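You operate a simulated robot arm through the tools that you are given. There is no shell and no other tool. Be economical: measure what you need, move in short steps, check, and stop when the job is done.

The job below is to be done with a simulated robot arm. You get a single attempt, and the scene is never put back.

Task
Draw the leftover yarn off the black-tipped bobbin in the tube cleaner and stand it on the blue peg.
Fine: blue arm in, press START once, arm out again after. Where these are worked on the way, their far stop is far enough and under half their travel is too little: blue arm.
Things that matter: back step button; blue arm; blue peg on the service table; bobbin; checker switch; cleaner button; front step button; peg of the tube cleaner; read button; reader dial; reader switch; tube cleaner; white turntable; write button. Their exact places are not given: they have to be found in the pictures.

Only the result counts: the job must be done as asked and must still hold three seconds after the hand-in. Knocking over, shifting, dropping, spilling or breaking anything else fails it.

Robot
A 6-joint arm with a two-finger gripper, on a carriage that runs on a rail from [-12, -1144] to [13, 1196] (x, y) and turns from -3.421 to 2.374 rad about z. Base frame: it is fixed where the carriage stands at the start and does not move with it; the origin is on the floor, on the carriage's upright axis, x ahead of it, y to its left, z up. Lengths are in mm, angles in rad, forces in N, time in s.
Its first joint turns from -2.897 to 2.897 rad. Places, roughly: back step button [1600, -700, 800]; blue arm [800, -700, 900]; blue peg on the service table [800, -400, 800]; checker switch [1500, -400, 800]; cleaner button [900, -400, 800]; front step button [1600, -400, 800]; peg of the tube cleaner [900, -600, 800]; read button [1100, -400, 800]; reader dial [1100, -500, 800]; reader switch [1100, -600, 800]; tube cleaner [900, -500, 800]; white turntable [1600, -600, 800]; write button [1100, -500, 800]. Payload 5 kg.
The tool frame sits at the grasp point between the pads (the TCP): z along the fingers, y along the line on which they close. The tips reach 30 mm beyond it. Largest opening 176 mm; the body of the gripper starts 153 mm behind the TCP.
Orientation is that of the tool frame in the base frame, as [roll, pitch, yaw] about the fixed x, y, z axes, in that order (R = Rz(yaw) Ry(pitch) Rx(roll)). With the fingers straight down and closing along the base's y, the tool's x points along the base's -x, its y along +y and its z along -z.

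Tools
- The arm moves only by the tool send_rows. Its argument "deltas" is a list that holds one entry, the list of rows, each a list of 7 numbers: the gripper command, from -1 (shut) to 1 (fully open), values between in proportion, then the shift along the tool's x, y, z in mm, then the turn, a rotation vector about the tool's x, y, z in rad. In form: [[[grip, dx, dy, dz, rx, ry, rz], ...]]. A call has 1 to 12 rows; each row is the pose to reach, as a shift and turn from the pose commanded when the call began, along the tool's axes at that moment. A row lasts 0.2 s, in which the tool goes at most 50 mm and 0.15 rad; a call with a longer step from one row to the next is refused whole, and so is a gripper value outside its range. A pose out of reach is approached as far as the arm can. The call stops where the force on the tool passes 40 N (or 10 N more than at its start, if that is more) or the arm is blocked; 0.2 s more then pass. The fingers move at their own pace and stop on an object; they squeeze with about 25 N. The grip force told is the motor's: it shows also when the fingers shut on nothing. Time passes only in rows, and 0.2 s behind the last, so rows that repeat a pose let the fingers close. The reply holds the time, the measured pose of the TCP, the force on the tool along the base axes, the opening and the grip force, in the units named above and with some noise, with the torque about the TCP (base axes, N m) and any sound that the robot's microphone picked up, and new pictures: "pictures" is both (left out), scene, wrist or none.
- Cameras (640 x 400 px; columns grow to the right, rows downward): "scene" is now at [49.2, 155.7, 1681.8]; the picture's right is [-0.63, -0.78, 0.00], its down [-0.41, 0.33, -0.85] and it looks along [0.66, -0.54, -0.53] (base axes); focal length 258 px, centre (320, 200). "wrist" rides on the gripper at [67, -9, -184] in the tool frame; the picture's right is [0.14, 0.99, 0.00], its down [-0.92, 0.13, -0.36] and it looks along [-0.36, 0.05, 0.93] (tool axes); focal length 251 px, centre (320, 200).
- lift_body(by): slides the trunk up (or, below 0, down) by that many mm; the arm and the scene camera ride with it, the base frame stays. It gives what a move gives, with no picture.
- drive_base(legs): drives the robot by 1 to 6 legs, each [ahead, left, turn to the left] in mm, mm and rad, along the robot's own axes; the way and the turn of a leg run together, so that a leg with both is an arc; at most 1500 mm and 3.142 rad a leg. The arm and the cameras ride along, it lands a little off, and it stops where it bumps. It keeps to its track: a leg is cut to what the track allows. It gives what a move gives, and a new picture of the scene camera.
- head_to(pan, tilt): turns the head with the scene camera to pan (to the left, within 2.094 rad either way) and tilt (down, from -0.506 to 1.204), counted from straight ahead of the robot. It gives what a move gives, and a new picture of the scene camera.
- probe_pixels(camera, pixels): for up to 12 pixels [column, row] of the newest picture of that camera ("zoom" is the newest enlarged one), the place [x, y, z] in the base frame of the surface seen there, good to about 2 mm. No time passes.
- zoom(camera, box): a new picture of the part [left, top, right, bottom] of that camera's present view, enlarged. No time passes.
- close_job(): hands the job in; it is judged then, once.

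Keep the steps short. Do not move on a guess: measure, check each grasp and each placing, and mend mistakes. In all there are 80 turns and 260 pictures (those below and enlarged ones count). Leave the gripper open and the arm clear of the work at the hand-in unless told otherwise, and finish with a single line.

The tools are called after "Call:" as a command line: name --argument value ..., lists and objects as JSON in quotes. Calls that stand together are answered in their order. send_rows: Moves the arm, as the interface text tells. Its arguments: {"type":"object","properties":{"deltas":{"type":"array","items":{"type":"array","items":{"type":"array","items":{"type":"number"}}}},"pictures":{"type":"string","enum":["both","scene","wrist","none"]}},"required":["deltas"]} The other tools are called the same way: lift_body (by) slides the trunk up or down; drive_base (legs) drives the base; head_to (pan, tilt) turns the head that bears the scene camera; probe_pixels (camera, pixels) gives the place of the surface under pixels of a picture; zoom (camera, box) takes an enlarged picture of a part of a camera's view; close_job () hands the job in.

At the start:

```text
time: 0.0
tcp_pos: [749.4, -124.6, 1257.0]
tool_rot: [3.141, 0.001, 3.141]
contact_force: [0.2, 0.1, 0.4]
ft_torque: [-0.01, -0.02, -0.02]
opening: 176.1
grip_force: 0.1
trunk travel left (down, up): [-225.0, 125.0]
robot x, y, heading: [-3.0, 3.3, 0.004]
head pan, tilt: [-0.682, 0.557]
```

scene: 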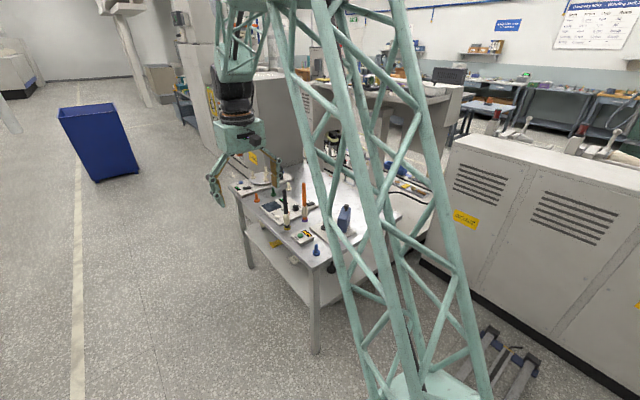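
wrist: 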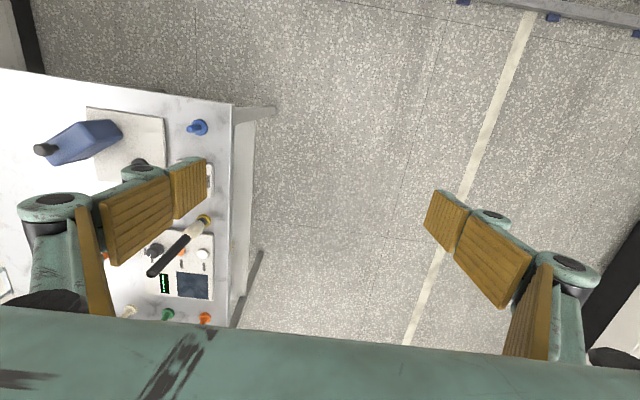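

I see the service table in the scene at about (320,210). I'll enlarge it first.

Call:
zoom --camera "scene" --box '[220, 150, 380, 270]'

Call:
zoom --camera "wrist" --box '[0, 60, 260, 340]'

```text
3.33 times, centred on (300, 210) of scene
```

zoom: 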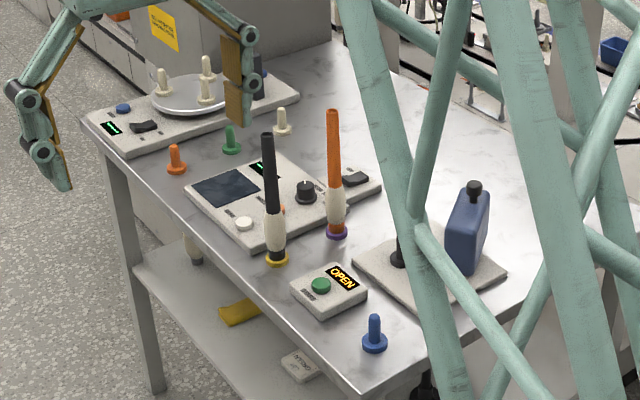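

```text
1.43 times, centred on (130, 200) of wrist
```

zoom: 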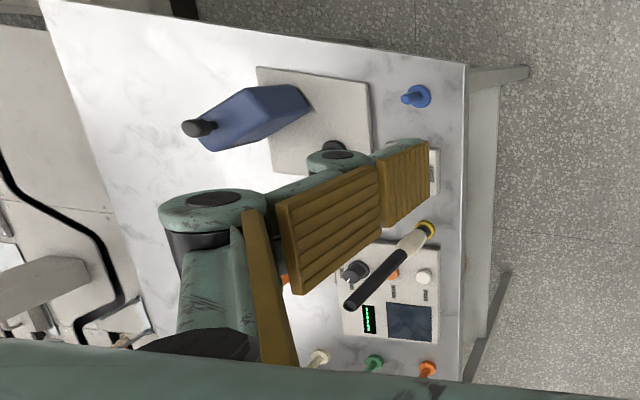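

The black-tipped bobbin stands on a yellow peg. The cleaner has a board with a black peg and a blue arm, next to a button box showing "OPEN". The robot's own lattice link blocks the view, so I'll slide along the rail towards the table.

Call:
drive_base --legs '[[0, -400, 0]]'

Call:
head_to --pan -0.1 --tilt 0.75

```text
time: 2.6
tcp_pos: [747.2, -523.0, 1256.8]
tool_rot: [-3.141, 0.001, -3.136]
contact_force: [-0.1, -0.4, -0.5]
ft_torque: [-0.03, -0.03, -0.02]
opening: 176.0
grip_force: 0.0
trunk travel left (down, up): [-225.0, 125.0]
robot x, y, heading: [-4.8, -402.3, 0.003]
head pan, tilt: [-0.682, 0.557]
```

scene: 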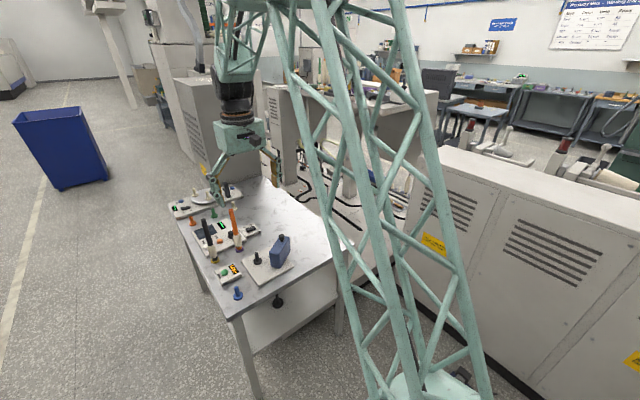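

```text
time: 3.6
tcp_pos: [744.8, -522.0, 1258.4]
tool_rot: [3.141, 0.0, -3.135]
contact_force: [0.5, -0.1, 0.1]
ft_torque: [-0.04, 0.01, -0.01]
opening: 175.9
grip_force: 0.0
trunk travel left (down, up): [-225.0, 125.0]
robot x, y, heading: [-6.4, -405.5, 0.003]
head pan, tilt: [-0.099, 0.75]
```

scene: 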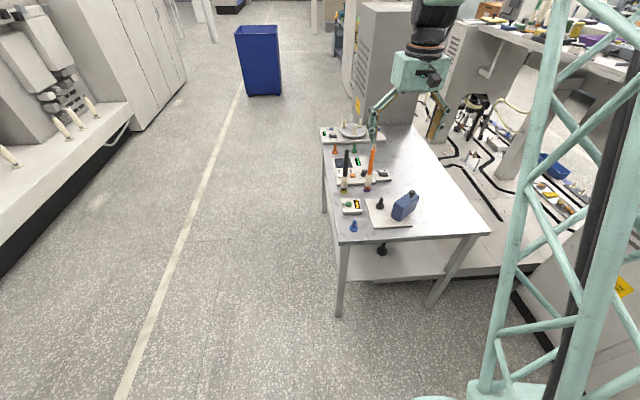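

Now there is a clear view. I'll enlarge the table.

Call:
zoom --camera "scene" --box '[315, 140, 435, 245]'

Call:
zoom --camera "wrist" --box '[0, 0, 640, 400]'

```text
3.81 times, centred on (375, 192) of scene
```

zoom: 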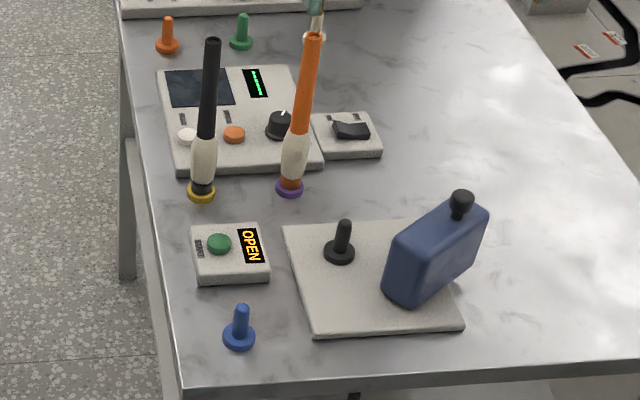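

```text
1.00 times, centred on (320, 200) of wrist (not enlarged: the box is as wide or as high as the picture)
```

zoom: 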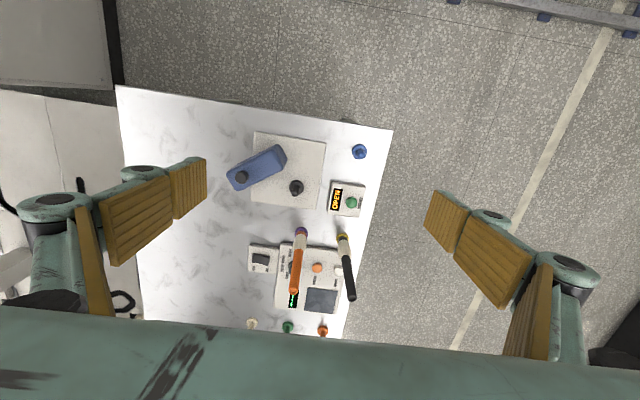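

Next I'll look at the cleaner up close from the wrist.

Call:
zoom --camera "wrist" --box '[210, 110, 400, 230]'

Call:
probe_pixels --camera "wrist" --pixels '[[241, 177], [232, 180], [283, 152], [260, 165], [296, 187], [359, 152], [352, 202], [345, 238], [351, 294], [301, 232], [295, 290], [310, 150]]'

Call:
zoom --camera "scene" --box '[360, 185, 430, 230]'

```text
3.33 times, centred on (305, 170) of wrist
```

zoom: 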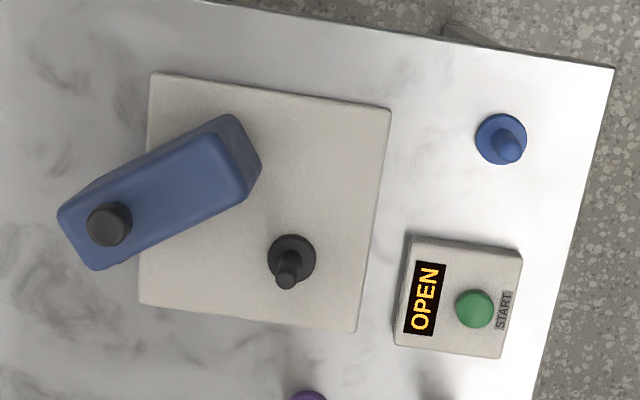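

```text
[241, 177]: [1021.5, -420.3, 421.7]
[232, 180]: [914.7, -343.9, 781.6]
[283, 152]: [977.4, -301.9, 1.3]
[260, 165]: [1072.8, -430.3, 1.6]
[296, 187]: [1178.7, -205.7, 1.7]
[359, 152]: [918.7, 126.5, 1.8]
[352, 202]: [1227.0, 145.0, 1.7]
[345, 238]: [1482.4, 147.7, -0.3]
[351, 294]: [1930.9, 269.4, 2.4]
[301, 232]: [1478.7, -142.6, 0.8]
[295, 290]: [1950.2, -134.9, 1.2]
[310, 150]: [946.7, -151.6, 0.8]
```

```text
8.89 times, centred on (395, 208) of scene
```

zoom: 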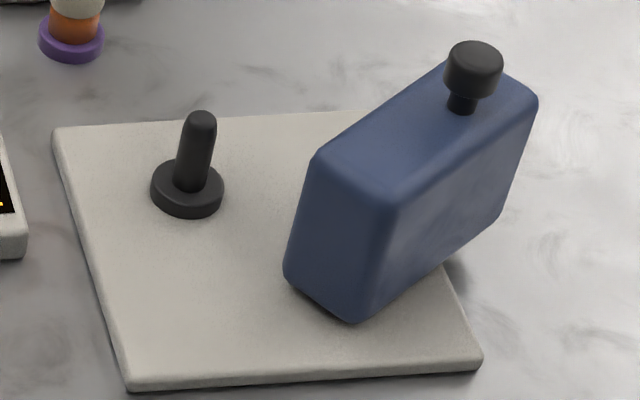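

The wrist probe read an old picture, so those values are no good. I'll probe this enlarged scene picture.

Call:
probe_pixels --camera "zoom" --pixels '[[474, 55], [200, 118], [188, 195], [100, 150], [320, 160], [395, 195], [530, 100], [340, 310], [130, 380], [470, 362], [60, 130], [450, 80]]'

Call:
probe_pixels --camera "scene" --pixels '[[354, 221], [354, 228], [349, 204], [357, 204], [344, 188], [346, 152], [366, 187], [372, 151], [344, 178], [366, 200]]'

Call:
send_rows --deltas '[[[1, 0, 0, 0, 0, 0, 0]]]' --pictures "wrist"

```text
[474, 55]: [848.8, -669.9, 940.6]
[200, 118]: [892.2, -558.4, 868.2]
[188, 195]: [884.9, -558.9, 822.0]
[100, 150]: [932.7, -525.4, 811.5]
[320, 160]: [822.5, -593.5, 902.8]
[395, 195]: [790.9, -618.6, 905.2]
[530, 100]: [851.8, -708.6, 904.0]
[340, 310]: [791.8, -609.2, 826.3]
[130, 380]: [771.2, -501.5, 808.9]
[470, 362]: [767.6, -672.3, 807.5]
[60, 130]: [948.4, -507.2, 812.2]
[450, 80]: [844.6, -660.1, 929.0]
```

```text
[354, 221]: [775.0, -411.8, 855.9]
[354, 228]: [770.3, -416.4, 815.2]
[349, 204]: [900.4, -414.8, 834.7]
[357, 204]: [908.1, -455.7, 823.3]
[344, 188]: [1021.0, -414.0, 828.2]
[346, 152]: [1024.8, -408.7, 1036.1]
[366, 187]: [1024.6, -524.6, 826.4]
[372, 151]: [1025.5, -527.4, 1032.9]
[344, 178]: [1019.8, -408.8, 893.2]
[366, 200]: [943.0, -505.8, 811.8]
```

```text
time: 4.0
tcp_pos: [746.6, -523.2, 1256.1]
tool_rot: [-3.141, 0.001, -3.136]
contact_force: [-0.4, -0.7, 0.5]
ft_torque: [-0.03, -0.04, -0.01]
opening: 176.1
grip_force: 0.1
trunk travel left (down, up): [-225.0, 125.0]
robot x, y, heading: [-5.2, -403.8, 0.008]
head pan, tilt: [-0.099, 0.75]
```

wrist: 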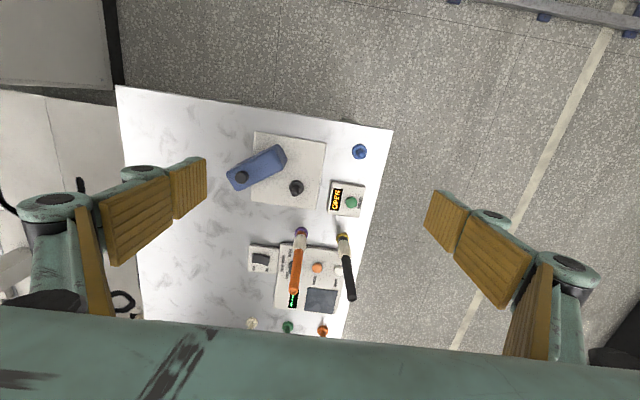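

Measured places:

| Item | x, y | Height |
|---|---|---|
| Blue peg | (773, -412) | |
| Cleaner peg | (889, -559) | tip 868 |
| START | (900, -415) | 835 |
| Black-tipped bobbin | (1022, -411) | top 1036 |
| Knob | (848, -669) | 940 |

The bobbin is a bit far for a straight-down tool. I'll tilt the tool forward 0.5 rad, narrow the opening and move closer while staying high.

Call:
send_rows --deltas '[[[-0.2, -20, 25, 15, 0, -0.125, 0], [-0.2, -55, 55, 30, 0, -0.25, 0], [-0.2, -90, 85, 45, 0, -0.375, 0], [-0.2, -120, 111, 60, 0, -0.5, 0]]]'

```text
time: 5.0
tcp_pos: [865.0, -408.9, 1196.3]
tool_rot: [-3.141, 0.502, -3.136]
contact_force: [-0.1, 0.1, 0.4]
ft_torque: [-0.05, -0.01, -0.05]
opening: 70.5
grip_force: 0.1
trunk travel left (down, up): [-225.0, 125.0]
robot x, y, heading: [-4.2, -403.2, 0.01]
head pan, tilt: [-0.099, 0.75]
```

scene: 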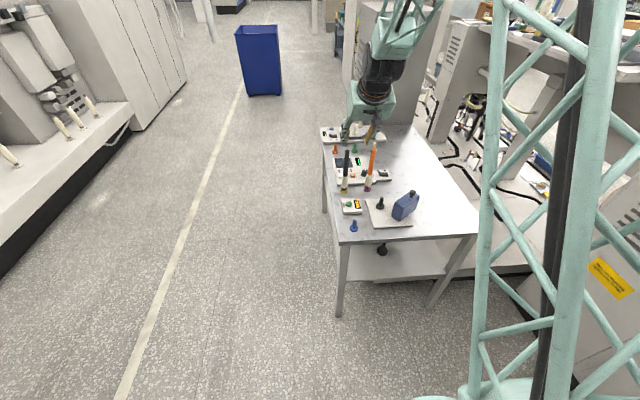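
wrist: 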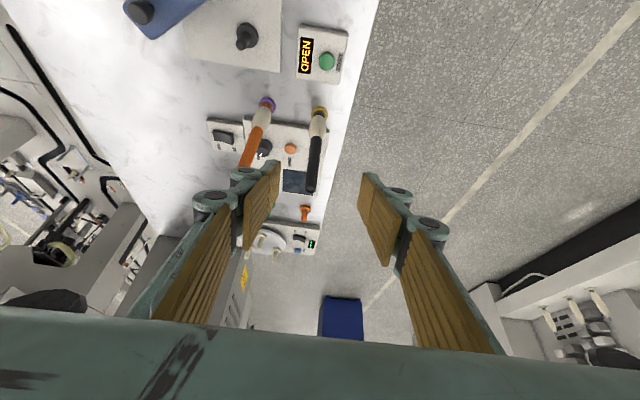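

The bobbin's black tip sits at (311,188), nearly between the fingers. I'll measure it exactly.

Call:
zoom --camera "wrist" --box '[240, 80, 380, 210]'

Call:
probe_pixels --camera "wrist" --pixels '[[311, 189], [312, 175], [306, 165], [319, 165], [313, 165], [315, 140], [317, 122], [318, 109], [322, 110]]'

```text
3.08 times, centred on (310, 145) of wrist
```

zoom: 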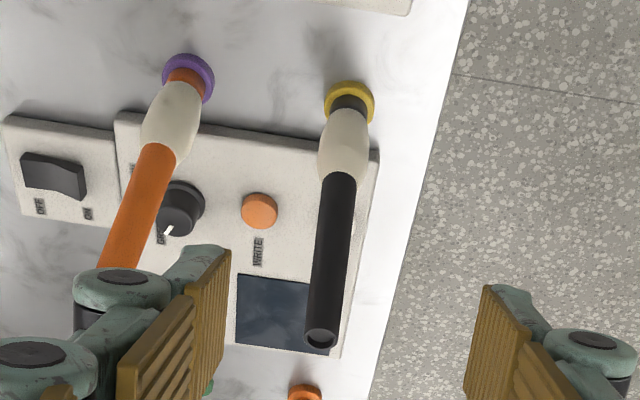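

```text
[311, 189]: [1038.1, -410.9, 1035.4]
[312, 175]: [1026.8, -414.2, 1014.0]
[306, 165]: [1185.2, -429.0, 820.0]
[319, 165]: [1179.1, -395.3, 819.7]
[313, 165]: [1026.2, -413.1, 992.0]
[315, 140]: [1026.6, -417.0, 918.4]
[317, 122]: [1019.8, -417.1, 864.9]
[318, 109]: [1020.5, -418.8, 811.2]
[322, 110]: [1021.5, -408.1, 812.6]
```

The bobbin axis is at about (1034, -414), with bare black shaft above z 910. I'll line up and approach along the tool axis, stopping 60 mm short to check.

Call:
send_rows --deltas '[[[-0.2, -25, -3, 30, 0, 0, 0], [-0.2, -42, -5, 75, 0, 0, 0], [-0.2, -42, -5, 120, 0, 0, 0], [-0.2, -42, -5, 165, 0, 0, 0], [-0.2, -42, -5, 215, 0, 0, 0], [-0.2, -42, -5, 215, 0, 0, 0]]]'

```text
time: 6.4
tcp_pos: [1008.4, -415.4, 1027.1]
tool_rot: [-3.141, 0.497, -3.137]
contact_force: [1.1, 0.5, -1.8]
ft_torque: [-0.04, 0.08, 0.02]
opening: 70.5
grip_force: 0.0
trunk travel left (down, up): [-225.0, 125.0]
robot x, y, heading: [-2.9, -400.9, 0.008]
head pan, tilt: [-0.099, 0.75]
```

scene: 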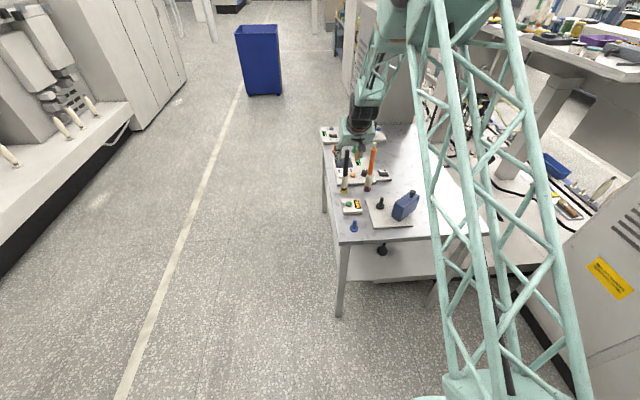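
wrist: 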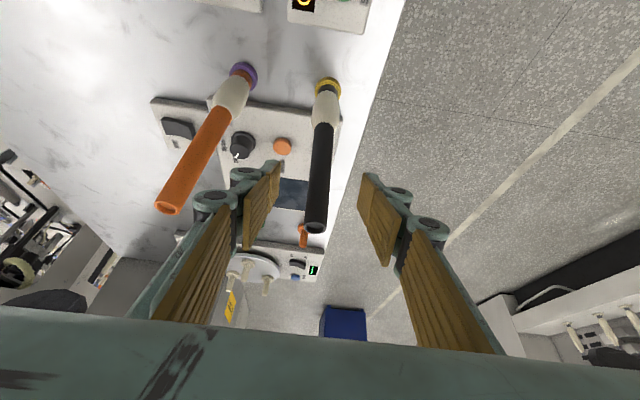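

The bobbin is between the fingers. I'll advance the last 58 mm and check before closing.

Call:
send_rows --deltas '[[[-0.2, 1, 1, 30, 0, 0, 0], [-0.2, 2, 1, 58, 0, 0, 0], [-0.2, 2, 1, 58, 0, 0, 0]]]' --pictures "wrist"

Call:
zoom --camera "scene" --box '[310, 110, 410, 200]'

```text
time: 7.2
tcp_pos: [1031.8, -414.7, 977.5]
tool_rot: [3.142, 0.5, -3.136]
contact_force: [-0.5, 0.5, -0.2]
ft_torque: [-0.02, 0.04, 0.01]
opening: 70.3
grip_force: 0.1
trunk travel left (down, up): [-225.0, 125.0]
robot x, y, heading: [-4.3, -401.7, 0.007]
head pan, tilt: [-0.099, 0.75]
```

wrist: 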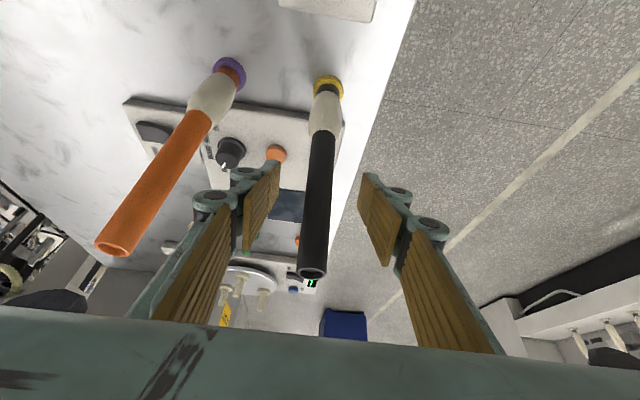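

```text
4.44 times, centred on (360, 155) of scene
```

zoom: 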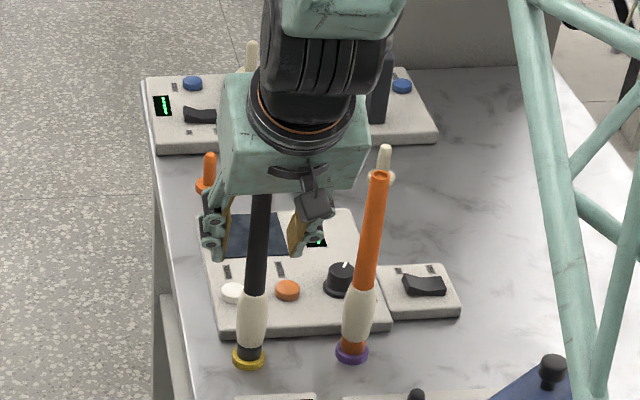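

Call:
probe_pixels --camera "wrist" --pixels '[[318, 196], [319, 180], [316, 220], [322, 140], [327, 108], [327, 90]]'

```text
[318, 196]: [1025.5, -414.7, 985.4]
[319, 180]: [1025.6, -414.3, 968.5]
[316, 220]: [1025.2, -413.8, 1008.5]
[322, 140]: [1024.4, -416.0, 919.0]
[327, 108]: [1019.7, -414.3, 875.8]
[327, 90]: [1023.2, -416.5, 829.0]
```

The shaft surface is at x 1025, so its axis at about 1033 lies right at the TCP. Closing the fingers.

Call:
send_rows --deltas '[[[-1, 0, 0, 0, 0, 0, 0], [-1, 0, 0, 0, 0, 0, 0], [-1, 0, 0, 0, 0, 0, 0], [-1, 0, 0, 0, 0, 0, 0]]]' --pictures "wrist"

```text
time: 8.2
tcp_pos: [1032.0, -413.9, 976.9]
tool_rot: [-3.141, 0.499, -3.136]
contact_force: [-0.5, -0.3, 0.4]
ft_torque: [0.03, 0.0, -0.02]
opening: 20.9
grip_force: 25.0
trunk travel left (down, up): [-225.0, 125.0]
robot x, y, heading: [-2.1, -399.7, 0.007]
head pan, tilt: [-0.099, 0.75]
```

wrist: 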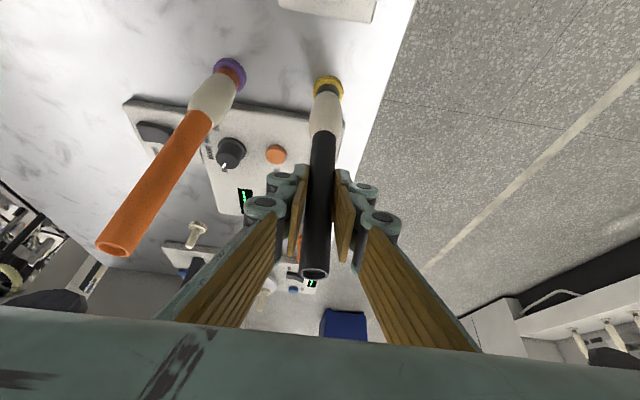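

Holding it at 20.9 mm. I'll lift straight up 100 mm.

Call:
send_rows --deltas '[[[-1, -12, 0, -21.9, 0, 0, 0], [-1, -24, 0, -43.9, 0, 0, 0], [-1, -36, 0, -65.8, 0, 0, 0], [-1, -48, 0, -87.8, 0, 0, 0], [-1, -48, 0, -87.8, 0, 0, 0]]]'

Call:
zoom --camera "scene" --box '[310, 90, 430, 240]'

```text
time: 9.4
tcp_pos: [1031.5, -412.8, 1078.1]
tool_rot: [-3.141, 0.5, -3.136]
contact_force: [-0.5, -0.4, 0.8]
ft_torque: [0.0, 0.01, 0.01]
opening: 21.2
grip_force: 25.1
trunk travel left (down, up): [-225.0, 125.0]
robot x, y, heading: [-6.3, -404.1, 0.009]
head pan, tilt: [-0.099, 0.75]
```

scene: 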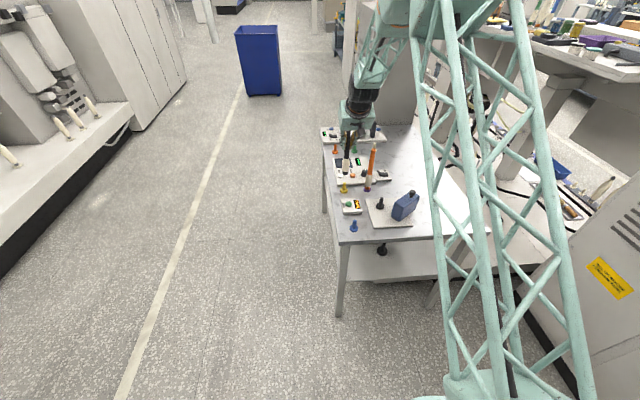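
wrist: 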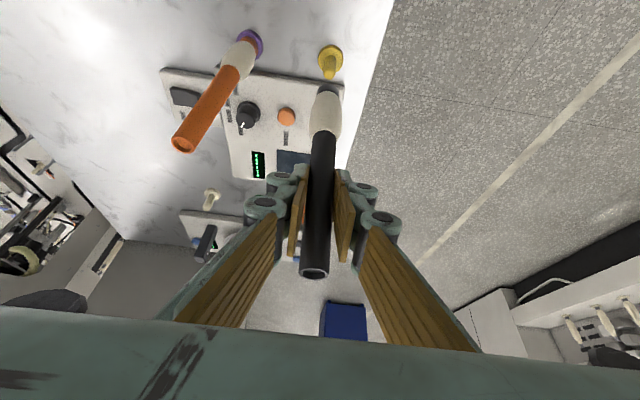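

```text
2.67 times, centred on (370, 165) of scene
```

zoom: 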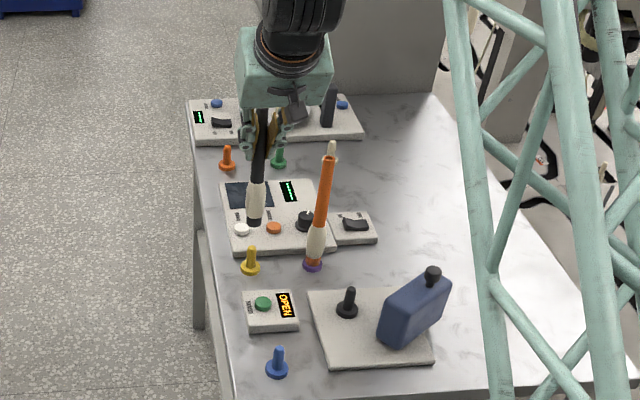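

The bobbin came up cleanly. I'll probe the empty yellow peg for the hand-to-bobbin offset, and the cleaner peg for the target.

Call:
probe_pixels --camera "zoom" --pixels '[[251, 249], [251, 260], [251, 268], [349, 290], [348, 305], [340, 309], [256, 218], [277, 350], [278, 368], [263, 302]]'

Call:
zoom --camera "scene" --box '[360, 185, 430, 230]'

Call:
probe_pixels --camera "zoom" --pixels '[[201, 113], [201, 124], [194, 160], [160, 190], [212, 190], [187, 208], [187, 195], [170, 178]]'

Call:
probe_pixels --camera "wrist" --pixels '[[328, 70], [330, 62], [323, 60], [338, 62], [331, 49], [329, 76]]'

```text
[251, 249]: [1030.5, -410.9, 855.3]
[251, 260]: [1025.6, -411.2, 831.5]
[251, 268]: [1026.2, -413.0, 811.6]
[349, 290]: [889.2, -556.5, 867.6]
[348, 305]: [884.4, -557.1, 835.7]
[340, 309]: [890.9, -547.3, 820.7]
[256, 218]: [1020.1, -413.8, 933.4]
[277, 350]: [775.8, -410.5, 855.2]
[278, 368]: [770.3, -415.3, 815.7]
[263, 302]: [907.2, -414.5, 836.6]
```

```text
8.89 times, centred on (395, 208) of scene
```

zoom: 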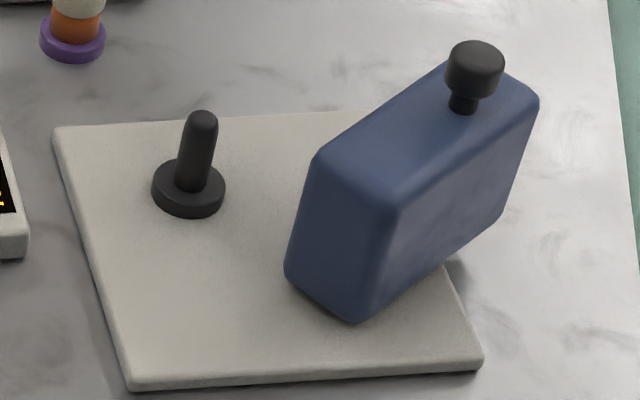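

```text
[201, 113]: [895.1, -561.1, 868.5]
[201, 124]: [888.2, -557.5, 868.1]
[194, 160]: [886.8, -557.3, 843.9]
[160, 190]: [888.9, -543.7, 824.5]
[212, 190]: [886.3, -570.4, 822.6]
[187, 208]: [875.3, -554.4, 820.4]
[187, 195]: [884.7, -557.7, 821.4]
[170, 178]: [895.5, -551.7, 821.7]
```

```text
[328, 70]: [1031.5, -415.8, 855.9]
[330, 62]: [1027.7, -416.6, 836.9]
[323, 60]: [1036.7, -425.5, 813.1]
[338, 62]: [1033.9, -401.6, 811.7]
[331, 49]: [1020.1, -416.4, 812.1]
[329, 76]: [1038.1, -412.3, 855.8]
```

The yellow peg is at (1032.5, -413) with its flange at 812. The cleaner peg is at (892, -558), flange 822 and tip 868. I'll carry the bobbin back and then right, ending above the cleaner peg at this height (bobbin bottom about 913).

Call:
send_rows --deltas '[[[-1, 40, 0, -22, 0, 0, 0], [-1, 82, 0, -45, 0, 0, 0], [-1, 122.8, 0, -67, 0, 0, 0], [-1, 122.8, -40, -67, 0, 0, 0], [-1, 122.8, -80, -67, 0, 0, 0], [-1, 122.8, -120, -67, 0, 0, 0], [-1, 122.8, -145.5, -67, 0, 0, 0], [-1, 122.8, -145.5, -67, 0, 0, 0]]]'

Call:
zoom --camera "scene" --box '[340, 130, 450, 240]'

Call:
zoom --camera "wrist" --box '[250, 10, 390, 150]'

```text
time: 11.2
tcp_pos: [890.6, -560.2, 1076.2]
tool_rot: [3.141, 0.501, -3.137]
contact_force: [0.5, -0.1, -0.9]
ft_torque: [0.07, 0.01, 0.04]
opening: 21.1
grip_force: 25.0
trunk travel left (down, up): [-225.0, 125.0]
robot x, y, heading: [-4.2, -400.8, 0.004]
head pan, tilt: [-0.099, 0.75]
```

scene: 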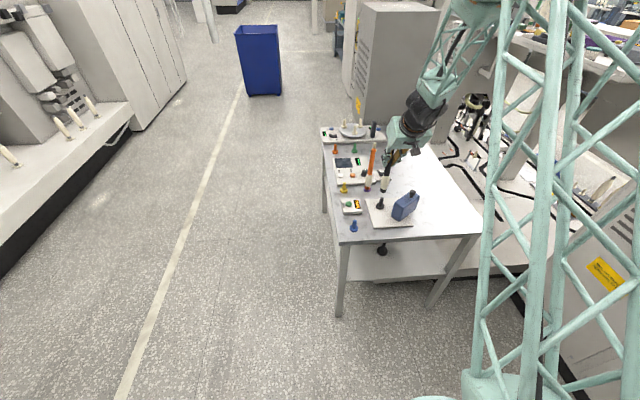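
wrist: 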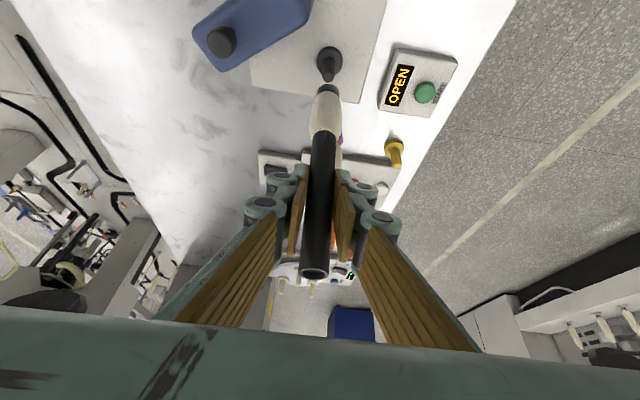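

```text
3.64 times, centred on (395, 185) of scene
```

zoom: 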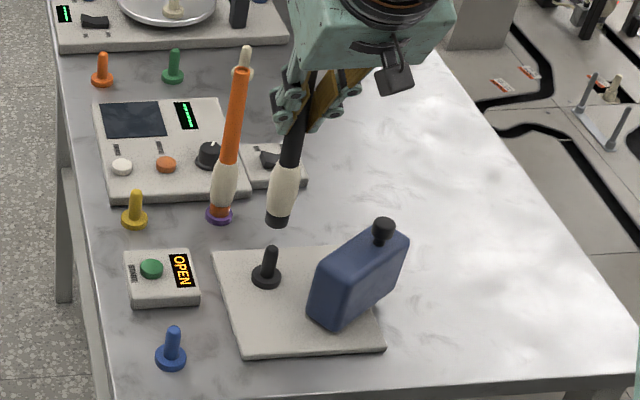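

```text
2.86 times, centred on (320, 80) of wrist
```

zoom: 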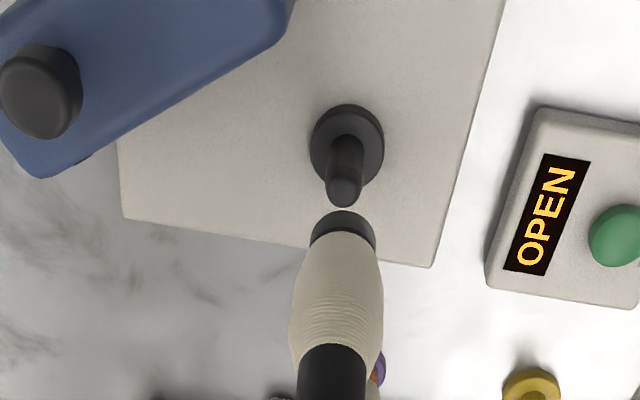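

The peg tip lines up with the bobbin's end in the wrist view. I'll check with probes of the peg and bobbin.

Call:
probe_pixels --camera "wrist" --pixels '[[328, 76], [328, 79], [329, 68], [321, 61], [340, 61], [330, 48], [328, 86], [321, 91], [337, 91], [320, 196]]'

```text
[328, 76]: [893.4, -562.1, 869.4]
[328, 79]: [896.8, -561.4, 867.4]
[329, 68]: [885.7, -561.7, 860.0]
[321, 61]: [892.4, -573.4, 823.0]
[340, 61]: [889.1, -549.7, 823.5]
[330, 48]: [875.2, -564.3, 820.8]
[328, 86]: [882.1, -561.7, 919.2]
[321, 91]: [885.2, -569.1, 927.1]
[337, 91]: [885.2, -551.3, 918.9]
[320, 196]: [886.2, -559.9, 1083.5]
```

Peg and bobbin agree within 2 mm. I'll lower to just above the tip and look again.

Call:
send_rows --deltas '[[[-1, 7.7, -0.5, 14, 0, 0, 0], [-1, 15.9, -0.5, 30.3, 0, 0, 0], [-1, 15.9, -0.5, 30.3, 0, 0, 0]]]' --pictures "wrist"

Call:
zoom --camera "scene" --box '[360, 170, 410, 220]'

Call:
zoom --camera "wrist" --box '[280, 30, 380, 130]'

```text
time: 12.0
tcp_pos: [892.8, -560.2, 1042.8]
tool_rot: [3.141, 0.499, -3.136]
contact_force: [-0.1, 0.3, -0.8]
ft_torque: [0.0, 0.05, 0.03]
opening: 20.9
grip_force: 25.1
trunk travel left (down, up): [-225.0, 125.0]
robot x, y, heading: [-5.5, -403.2, 0.002]
head pan, tilt: [-0.099, 0.75]
```

wrist: 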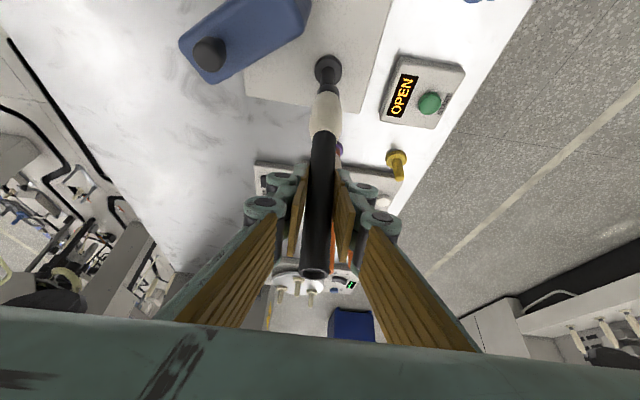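

```text
8.00 times, centred on (385, 195) of scene
```

zoom: 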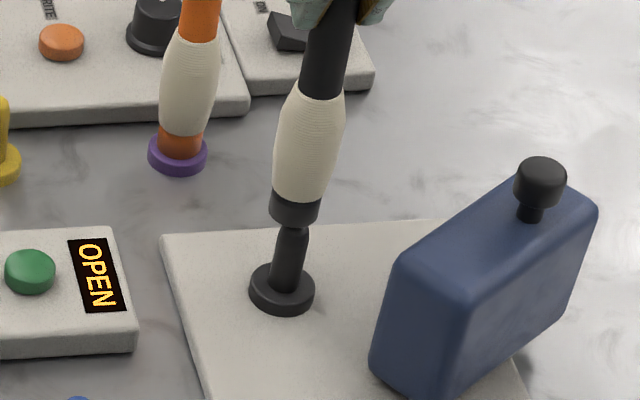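

```text
4.00 times, centred on (330, 80) of wrist
```

zoom: 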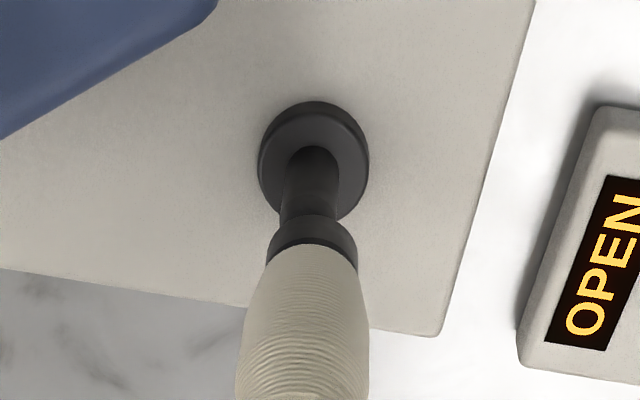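

Both views agree. Lowering 53 mm slowly, with the force stop watching.

Call:
send_rows --deltas '[[[-1, 4.8, -0.3, 8.8, 0, 0, 0], [-1, 9.6, -0.3, 17.5, 0, 0, 0], [-1, 14.4, -0.3, 26.3, 0, 0, 0], [-1, 19.2, -0.3, 35.1, 0, 0, 0], [-1, 24, -0.3, 43.9, 0, 0, 0], [-1, 25.4, -0.3, 46.5, 0, 0, 0], [-1, 25.4, -0.3, 46.5, 0, 0, 0]]]' --pictures "wrist"

Call:
zoom --camera "scene" --box '[360, 160, 420, 220]'

```text
time: 13.6
tcp_pos: [892.0, -562.4, 990.3]
tool_rot: [3.142, 0.498, -3.135]
contact_force: [-2.5, -1.0, 0.1]
ft_torque: [-0.05, 0.36, 0.01]
opening: 21.1
grip_force: 25.0
trunk travel left (down, up): [-225.0, 125.0]
robot x, y, heading: [-2.6, -404.0, 0.007]
head pan, tilt: [-0.099, 0.75]
```

wrist: 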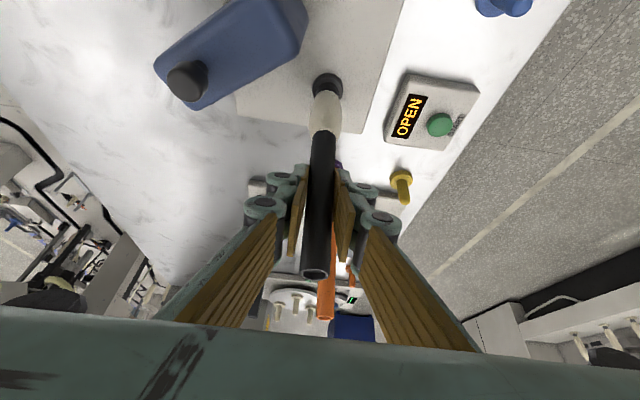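

```text
6.67 times, centred on (390, 190) of scene
```

zoom: 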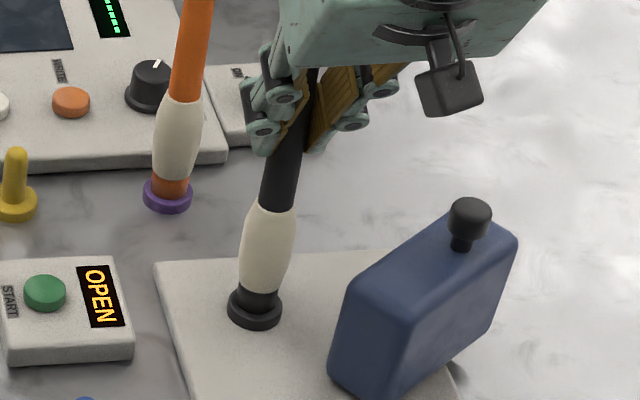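

It's threaded and nearly seated. I'll lower 3 mm more and check.

Call:
send_rows --deltas '[[[-1, 0.7, 0.5, 1.3, 0, 0, 0], [-1, 1.4, 0.5, 2.6, 0, 0, 0], [-1, 1.4, 0.5, 2.6, 0, 0, 0]]]' --pictures "none"

Call:
zoom --camera "scene" --box '[375, 195, 400, 215]'

```text
time: 14.4
tcp_pos: [892.9, -561.8, 988.8]
tool_rot: [3.141, 0.504, -3.136]
contact_force: [-4.4, -2.2, 20.3]
ft_torque: [-0.09, 0.28, -0.02]
opening: 21.0
grip_force: 25.0
trunk travel left (down, up): [-225.0, 125.0]
robot x, y, heading: [-5.6, -404.7, 0.008]
head pan, tilt: [-0.099, 0.75]
```

```text
16.00 times, centred on (388, 205) of scene
```

zoom: 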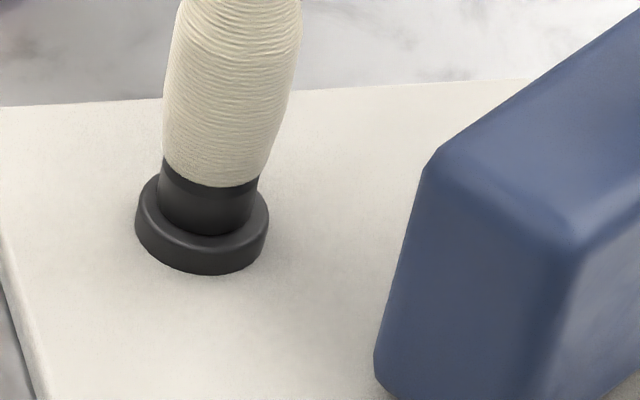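

It's seated, with 20 N of upward force. I'll open to about 60 mm and back out along the tool axis.

Call:
send_rows --deltas '[[[-0.3, 0, 0, 0, 0, 0, 0], [-0.3, 0, 0, 0, 0, 0, 0], [-0.3, 0, 0, 0, 0, 0, 0], [-0.3, 0, 0, -40, 0, 0, 0], [-0.3, 0, 0, -85, 0, 0, 0], [-0.3, 0, 0, -130, 0, 0, 0], [-0.3, 0, 0, -130, 0, 0, 0]]]'

Call:
zoom --camera "scene" --box '[340, 150, 430, 240]'

Call:
zoom --camera "wrist" --box '[150, 0, 490, 220]'

```text
time: 16.0
tcp_pos: [828.2, -564.7, 1101.4]
tool_rot: [-3.142, 0.502, -3.136]
contact_force: [-1.0, -0.7, 0.7]
ft_torque: [-0.04, -0.08, 0.03]
opening: 61.6
grip_force: 0.1
trunk travel left (down, up): [-225.0, 125.0]
robot x, y, heading: [-4.6, -403.2, 0.005]
head pan, tilt: [-0.099, 0.75]
```

scene: 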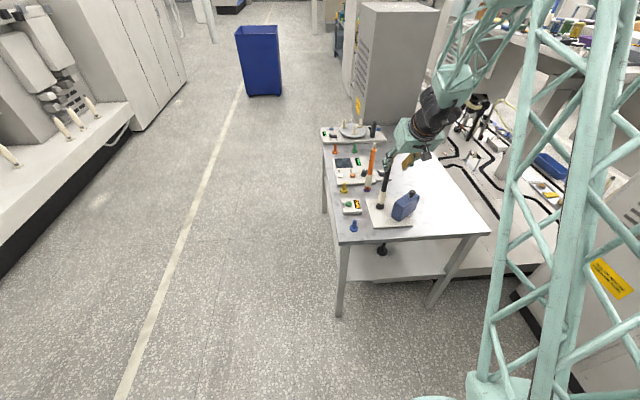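
wrist: 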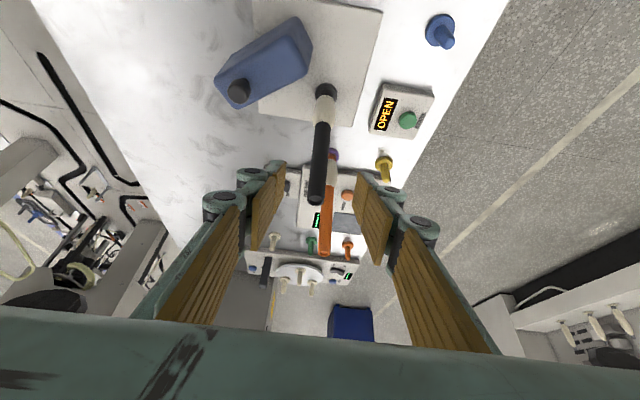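

```text
4.44 times, centred on (385, 195) of scene
```

zoom: 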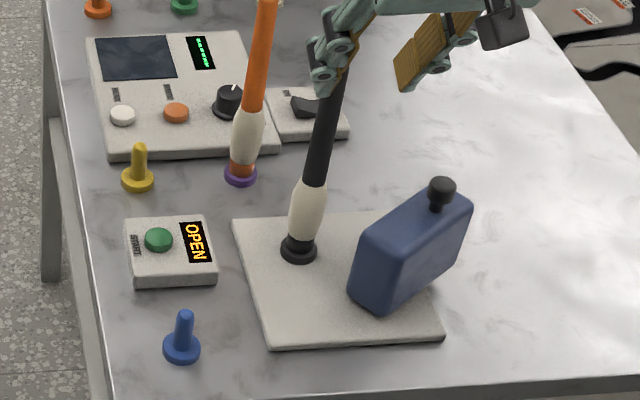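

```text
1.82 times, centred on (320, 110) of wrist
```

zoom: 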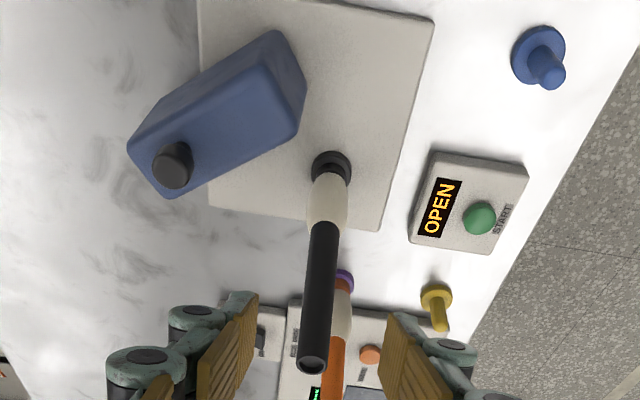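

The bobbin stands free on the cleaner peg. Next is the blue arm. It must swing towards the peg, i.e. +x+y. I'll close the fingers and come down on its outer side, at about its middle, stopping high first to look.

Call:
send_rows --deltas '[[[-1, 17, -41, -9, 0, 0, 0], [-1, 34, -82, -19, 0, 0, 0], [-1, 51.8, -124, -28.3, 0, 0, 0], [-1, 71, -124, 6.8, 0, 0, 0], [-1, 92, -124, 45, 0, 0, 0], [-1, 118.9, -124, 86, 0, 0, 0], [-1, 118.9, -124, 94.6, 0, 0, 0]]]'

Call:
zoom --camera "scene" --box '[350, 140, 450, 240]'

```text
time: 17.6
tcp_pos: [772.0, -684.5, 959.9]
tool_rot: [3.141, 0.499, -3.137]
contact_force: [1.2, 0.8, -0.5]
ft_torque: [0.02, 0.04, 0.02]
opening: 0.2
grip_force: 24.5
trunk travel left (down, up): [-225.0, 125.0]
robot x, y, heading: [-3.1, -404.7, 0.008]
head pan, tilt: [-0.099, 0.75]
```

scene: 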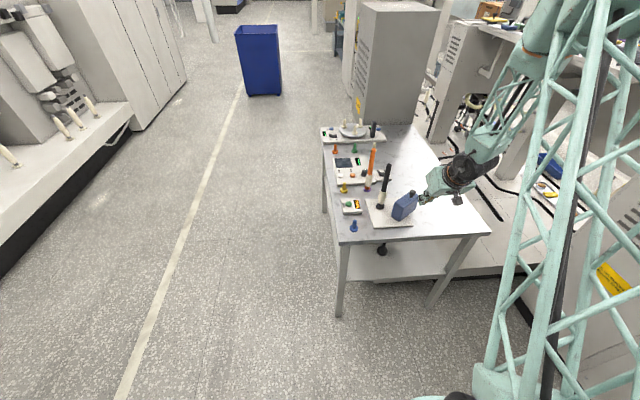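
wrist: 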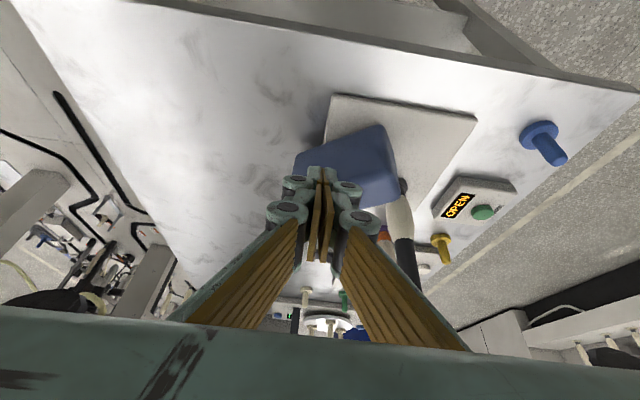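

```text
4.00 times, centred on (400, 190) of scene
```

zoom: 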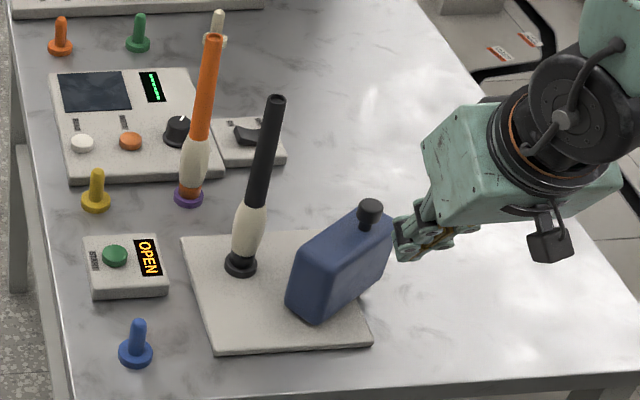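

The fingers are outside the arm with about 30 mm clearance. Descending 84 mm so the tips reach z about 850.

Call:
send_rows --deltas '[[[-1, 20, 0, 37, 0, 0, 0], [-1, 40.2, 0, 73.7, 0, 0, 0], [-1, 40.2, 0, 73.7, 0, 0, 0]]]' --pictures "wrist"

Call:
zoom --camera "scene" --box '[350, 140, 450, 240]'

```text
time: 18.4
tcp_pos: [771.7, -687.3, 877.3]
tool_rot: [3.14, 0.498, -3.136]
contact_force: [1.1, -1.0, -1.6]
ft_torque: [0.04, 0.08, 0.05]
opening: 0.0
grip_force: 24.7
trunk travel left (down, up): [-225.0, 125.0]
robot x, y, heading: [-4.6, -402.3, 0.003]
head pan, tilt: [-0.099, 0.75]
```

wrist: 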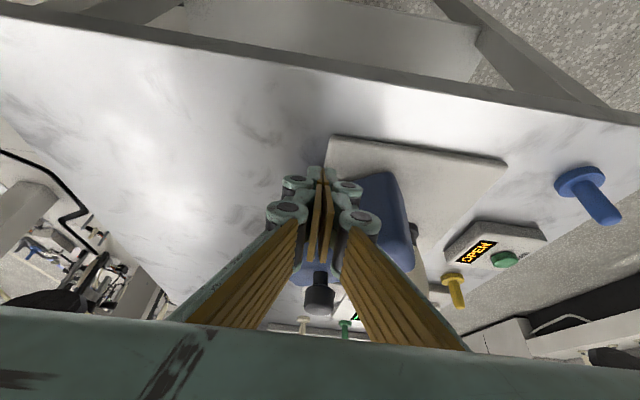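

```text
4.00 times, centred on (400, 190) of scene
```

zoom: 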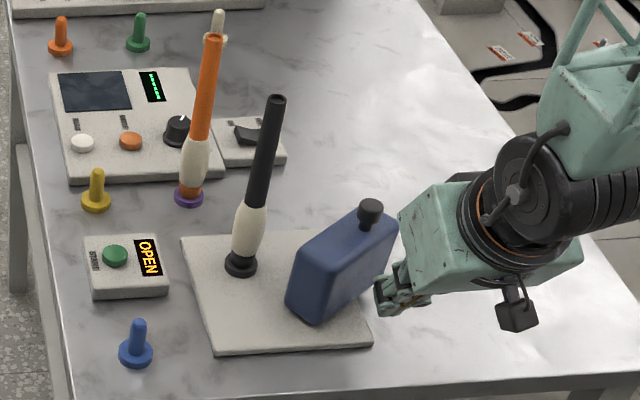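

In place. I'll push towards the peg along (0.83, 0.56) in small steps, up to 50 mm.

Call:
send_rows --deltas '[[[-1, -7.3, 5.6, 4, 0, 0, 0], [-1, -14.6, 11.2, 8, 0, 0, 0], [-1, -21.8, 16.8, 11.9, 0, 0, 0], [-1, -29.1, 22.4, 15.9, 0, 0, 0], [-1, -36.4, 28, 19.9, 0, 0, 0], [-1, -36.4, 28, 19.9, 0, 0, 0]]]' --pictures "wrist"

Call:
zoom --camera "scene" --box '[350, 140, 450, 240]'

```text
time: 19.6
tcp_pos: [809.6, -664.8, 875.4]
tool_rot: [-3.141, 0.498, 3.138]
contact_force: [0.8, -7.0, 0.4]
ft_torque: [0.2, -0.02, 0.08]
opening: 0.1
grip_force: 25.2
trunk travel left (down, up): [-225.0, 125.0]
robot x, y, heading: [-1.5, -406.3, -0.0]
head pan, tilt: [-0.099, 0.75]
stopped in row 6: the force on the tool passed its limit at 45 N (the readings are from after the stop); the commanded pose is now the measured one
```

wrist: 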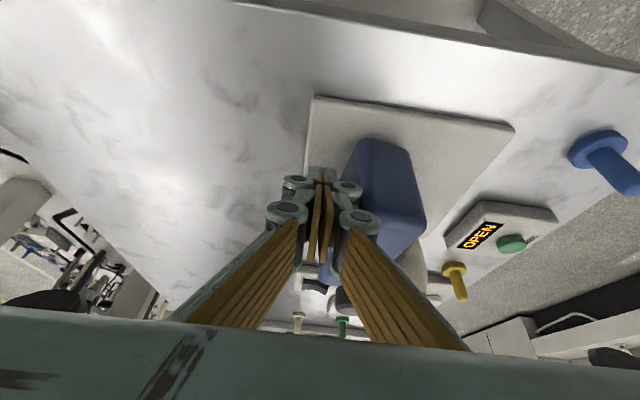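

```text
4.00 times, centred on (400, 190) of scene
```

zoom: 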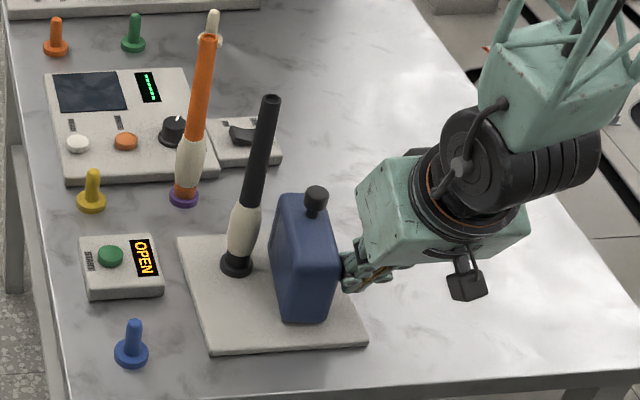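

The arm swung about its near end, as expected, but a force stop came and the display still shows OPEN. I'll measure where the arm is now.

Call:
probe_pixels --camera "zoom" --pixels '[[315, 193], [282, 248], [318, 262], [335, 250], [325, 200], [285, 200], [305, 320], [260, 215], [245, 215], [340, 290]]'

Call:
zoom --camera "scene" --box '[375, 170, 425, 225]'

```text
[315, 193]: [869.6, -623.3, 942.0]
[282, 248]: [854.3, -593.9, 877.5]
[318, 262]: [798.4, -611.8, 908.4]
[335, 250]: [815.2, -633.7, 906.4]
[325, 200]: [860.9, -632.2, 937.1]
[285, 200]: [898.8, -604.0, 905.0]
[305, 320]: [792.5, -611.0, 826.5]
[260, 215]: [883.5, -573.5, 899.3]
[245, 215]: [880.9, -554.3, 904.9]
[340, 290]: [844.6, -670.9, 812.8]
```

```text
7.27 times, centred on (400, 198) of scene
```

zoom: 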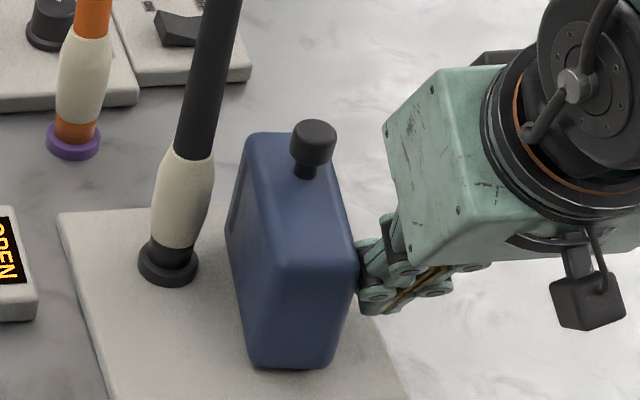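

The knob is now at (867, -626), so the pivot is about (804, -624) and the arm has turned about 43°. My push point was too near the pivot. I'll back off, move out to the far end of the arm and push there.

Call:
send_rows --deltas '[[[-1, 0, -16, 0, 0, 0, 0], [-1, 0, -34, 0, 0, 0, 0], [-1, -23, -34, 12.5, 0, 0, 0], [-1, -47, -34, 25.6, 0, 0, 0], [-1, -47, -34, 25.6, 0, 0, 0]]]' --pictures "wrist"

Call:
zoom --camera "scene" --box '[350, 140, 450, 240]'

```text
time: 20.8
tcp_pos: [862.4, -698.2, 874.7]
tool_rot: [-3.141, 0.495, 3.139]
contact_force: [0.6, 0.2, -0.7]
ft_torque: [0.0, 0.03, -0.02]
opening: 0.0
grip_force: 25.1
trunk travel left (down, up): [-225.0, 125.0]
robot x, y, heading: [-3.7, -407.1, 0.001]
head pan, tilt: [-0.099, 0.75]
```

wrist: 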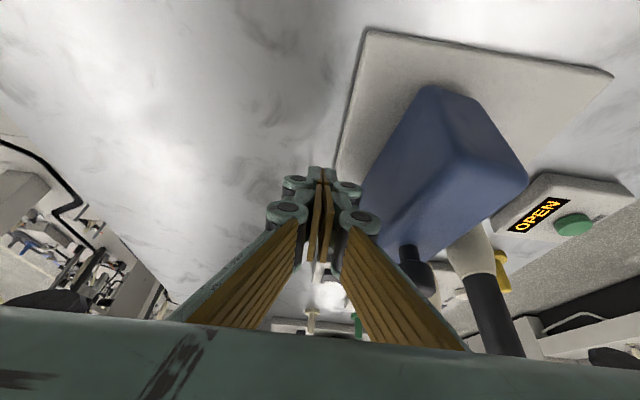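

```text
4.00 times, centred on (400, 190) of scene
```

zoom: 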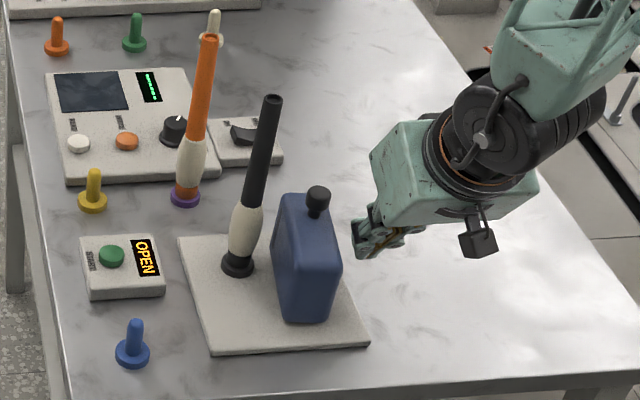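

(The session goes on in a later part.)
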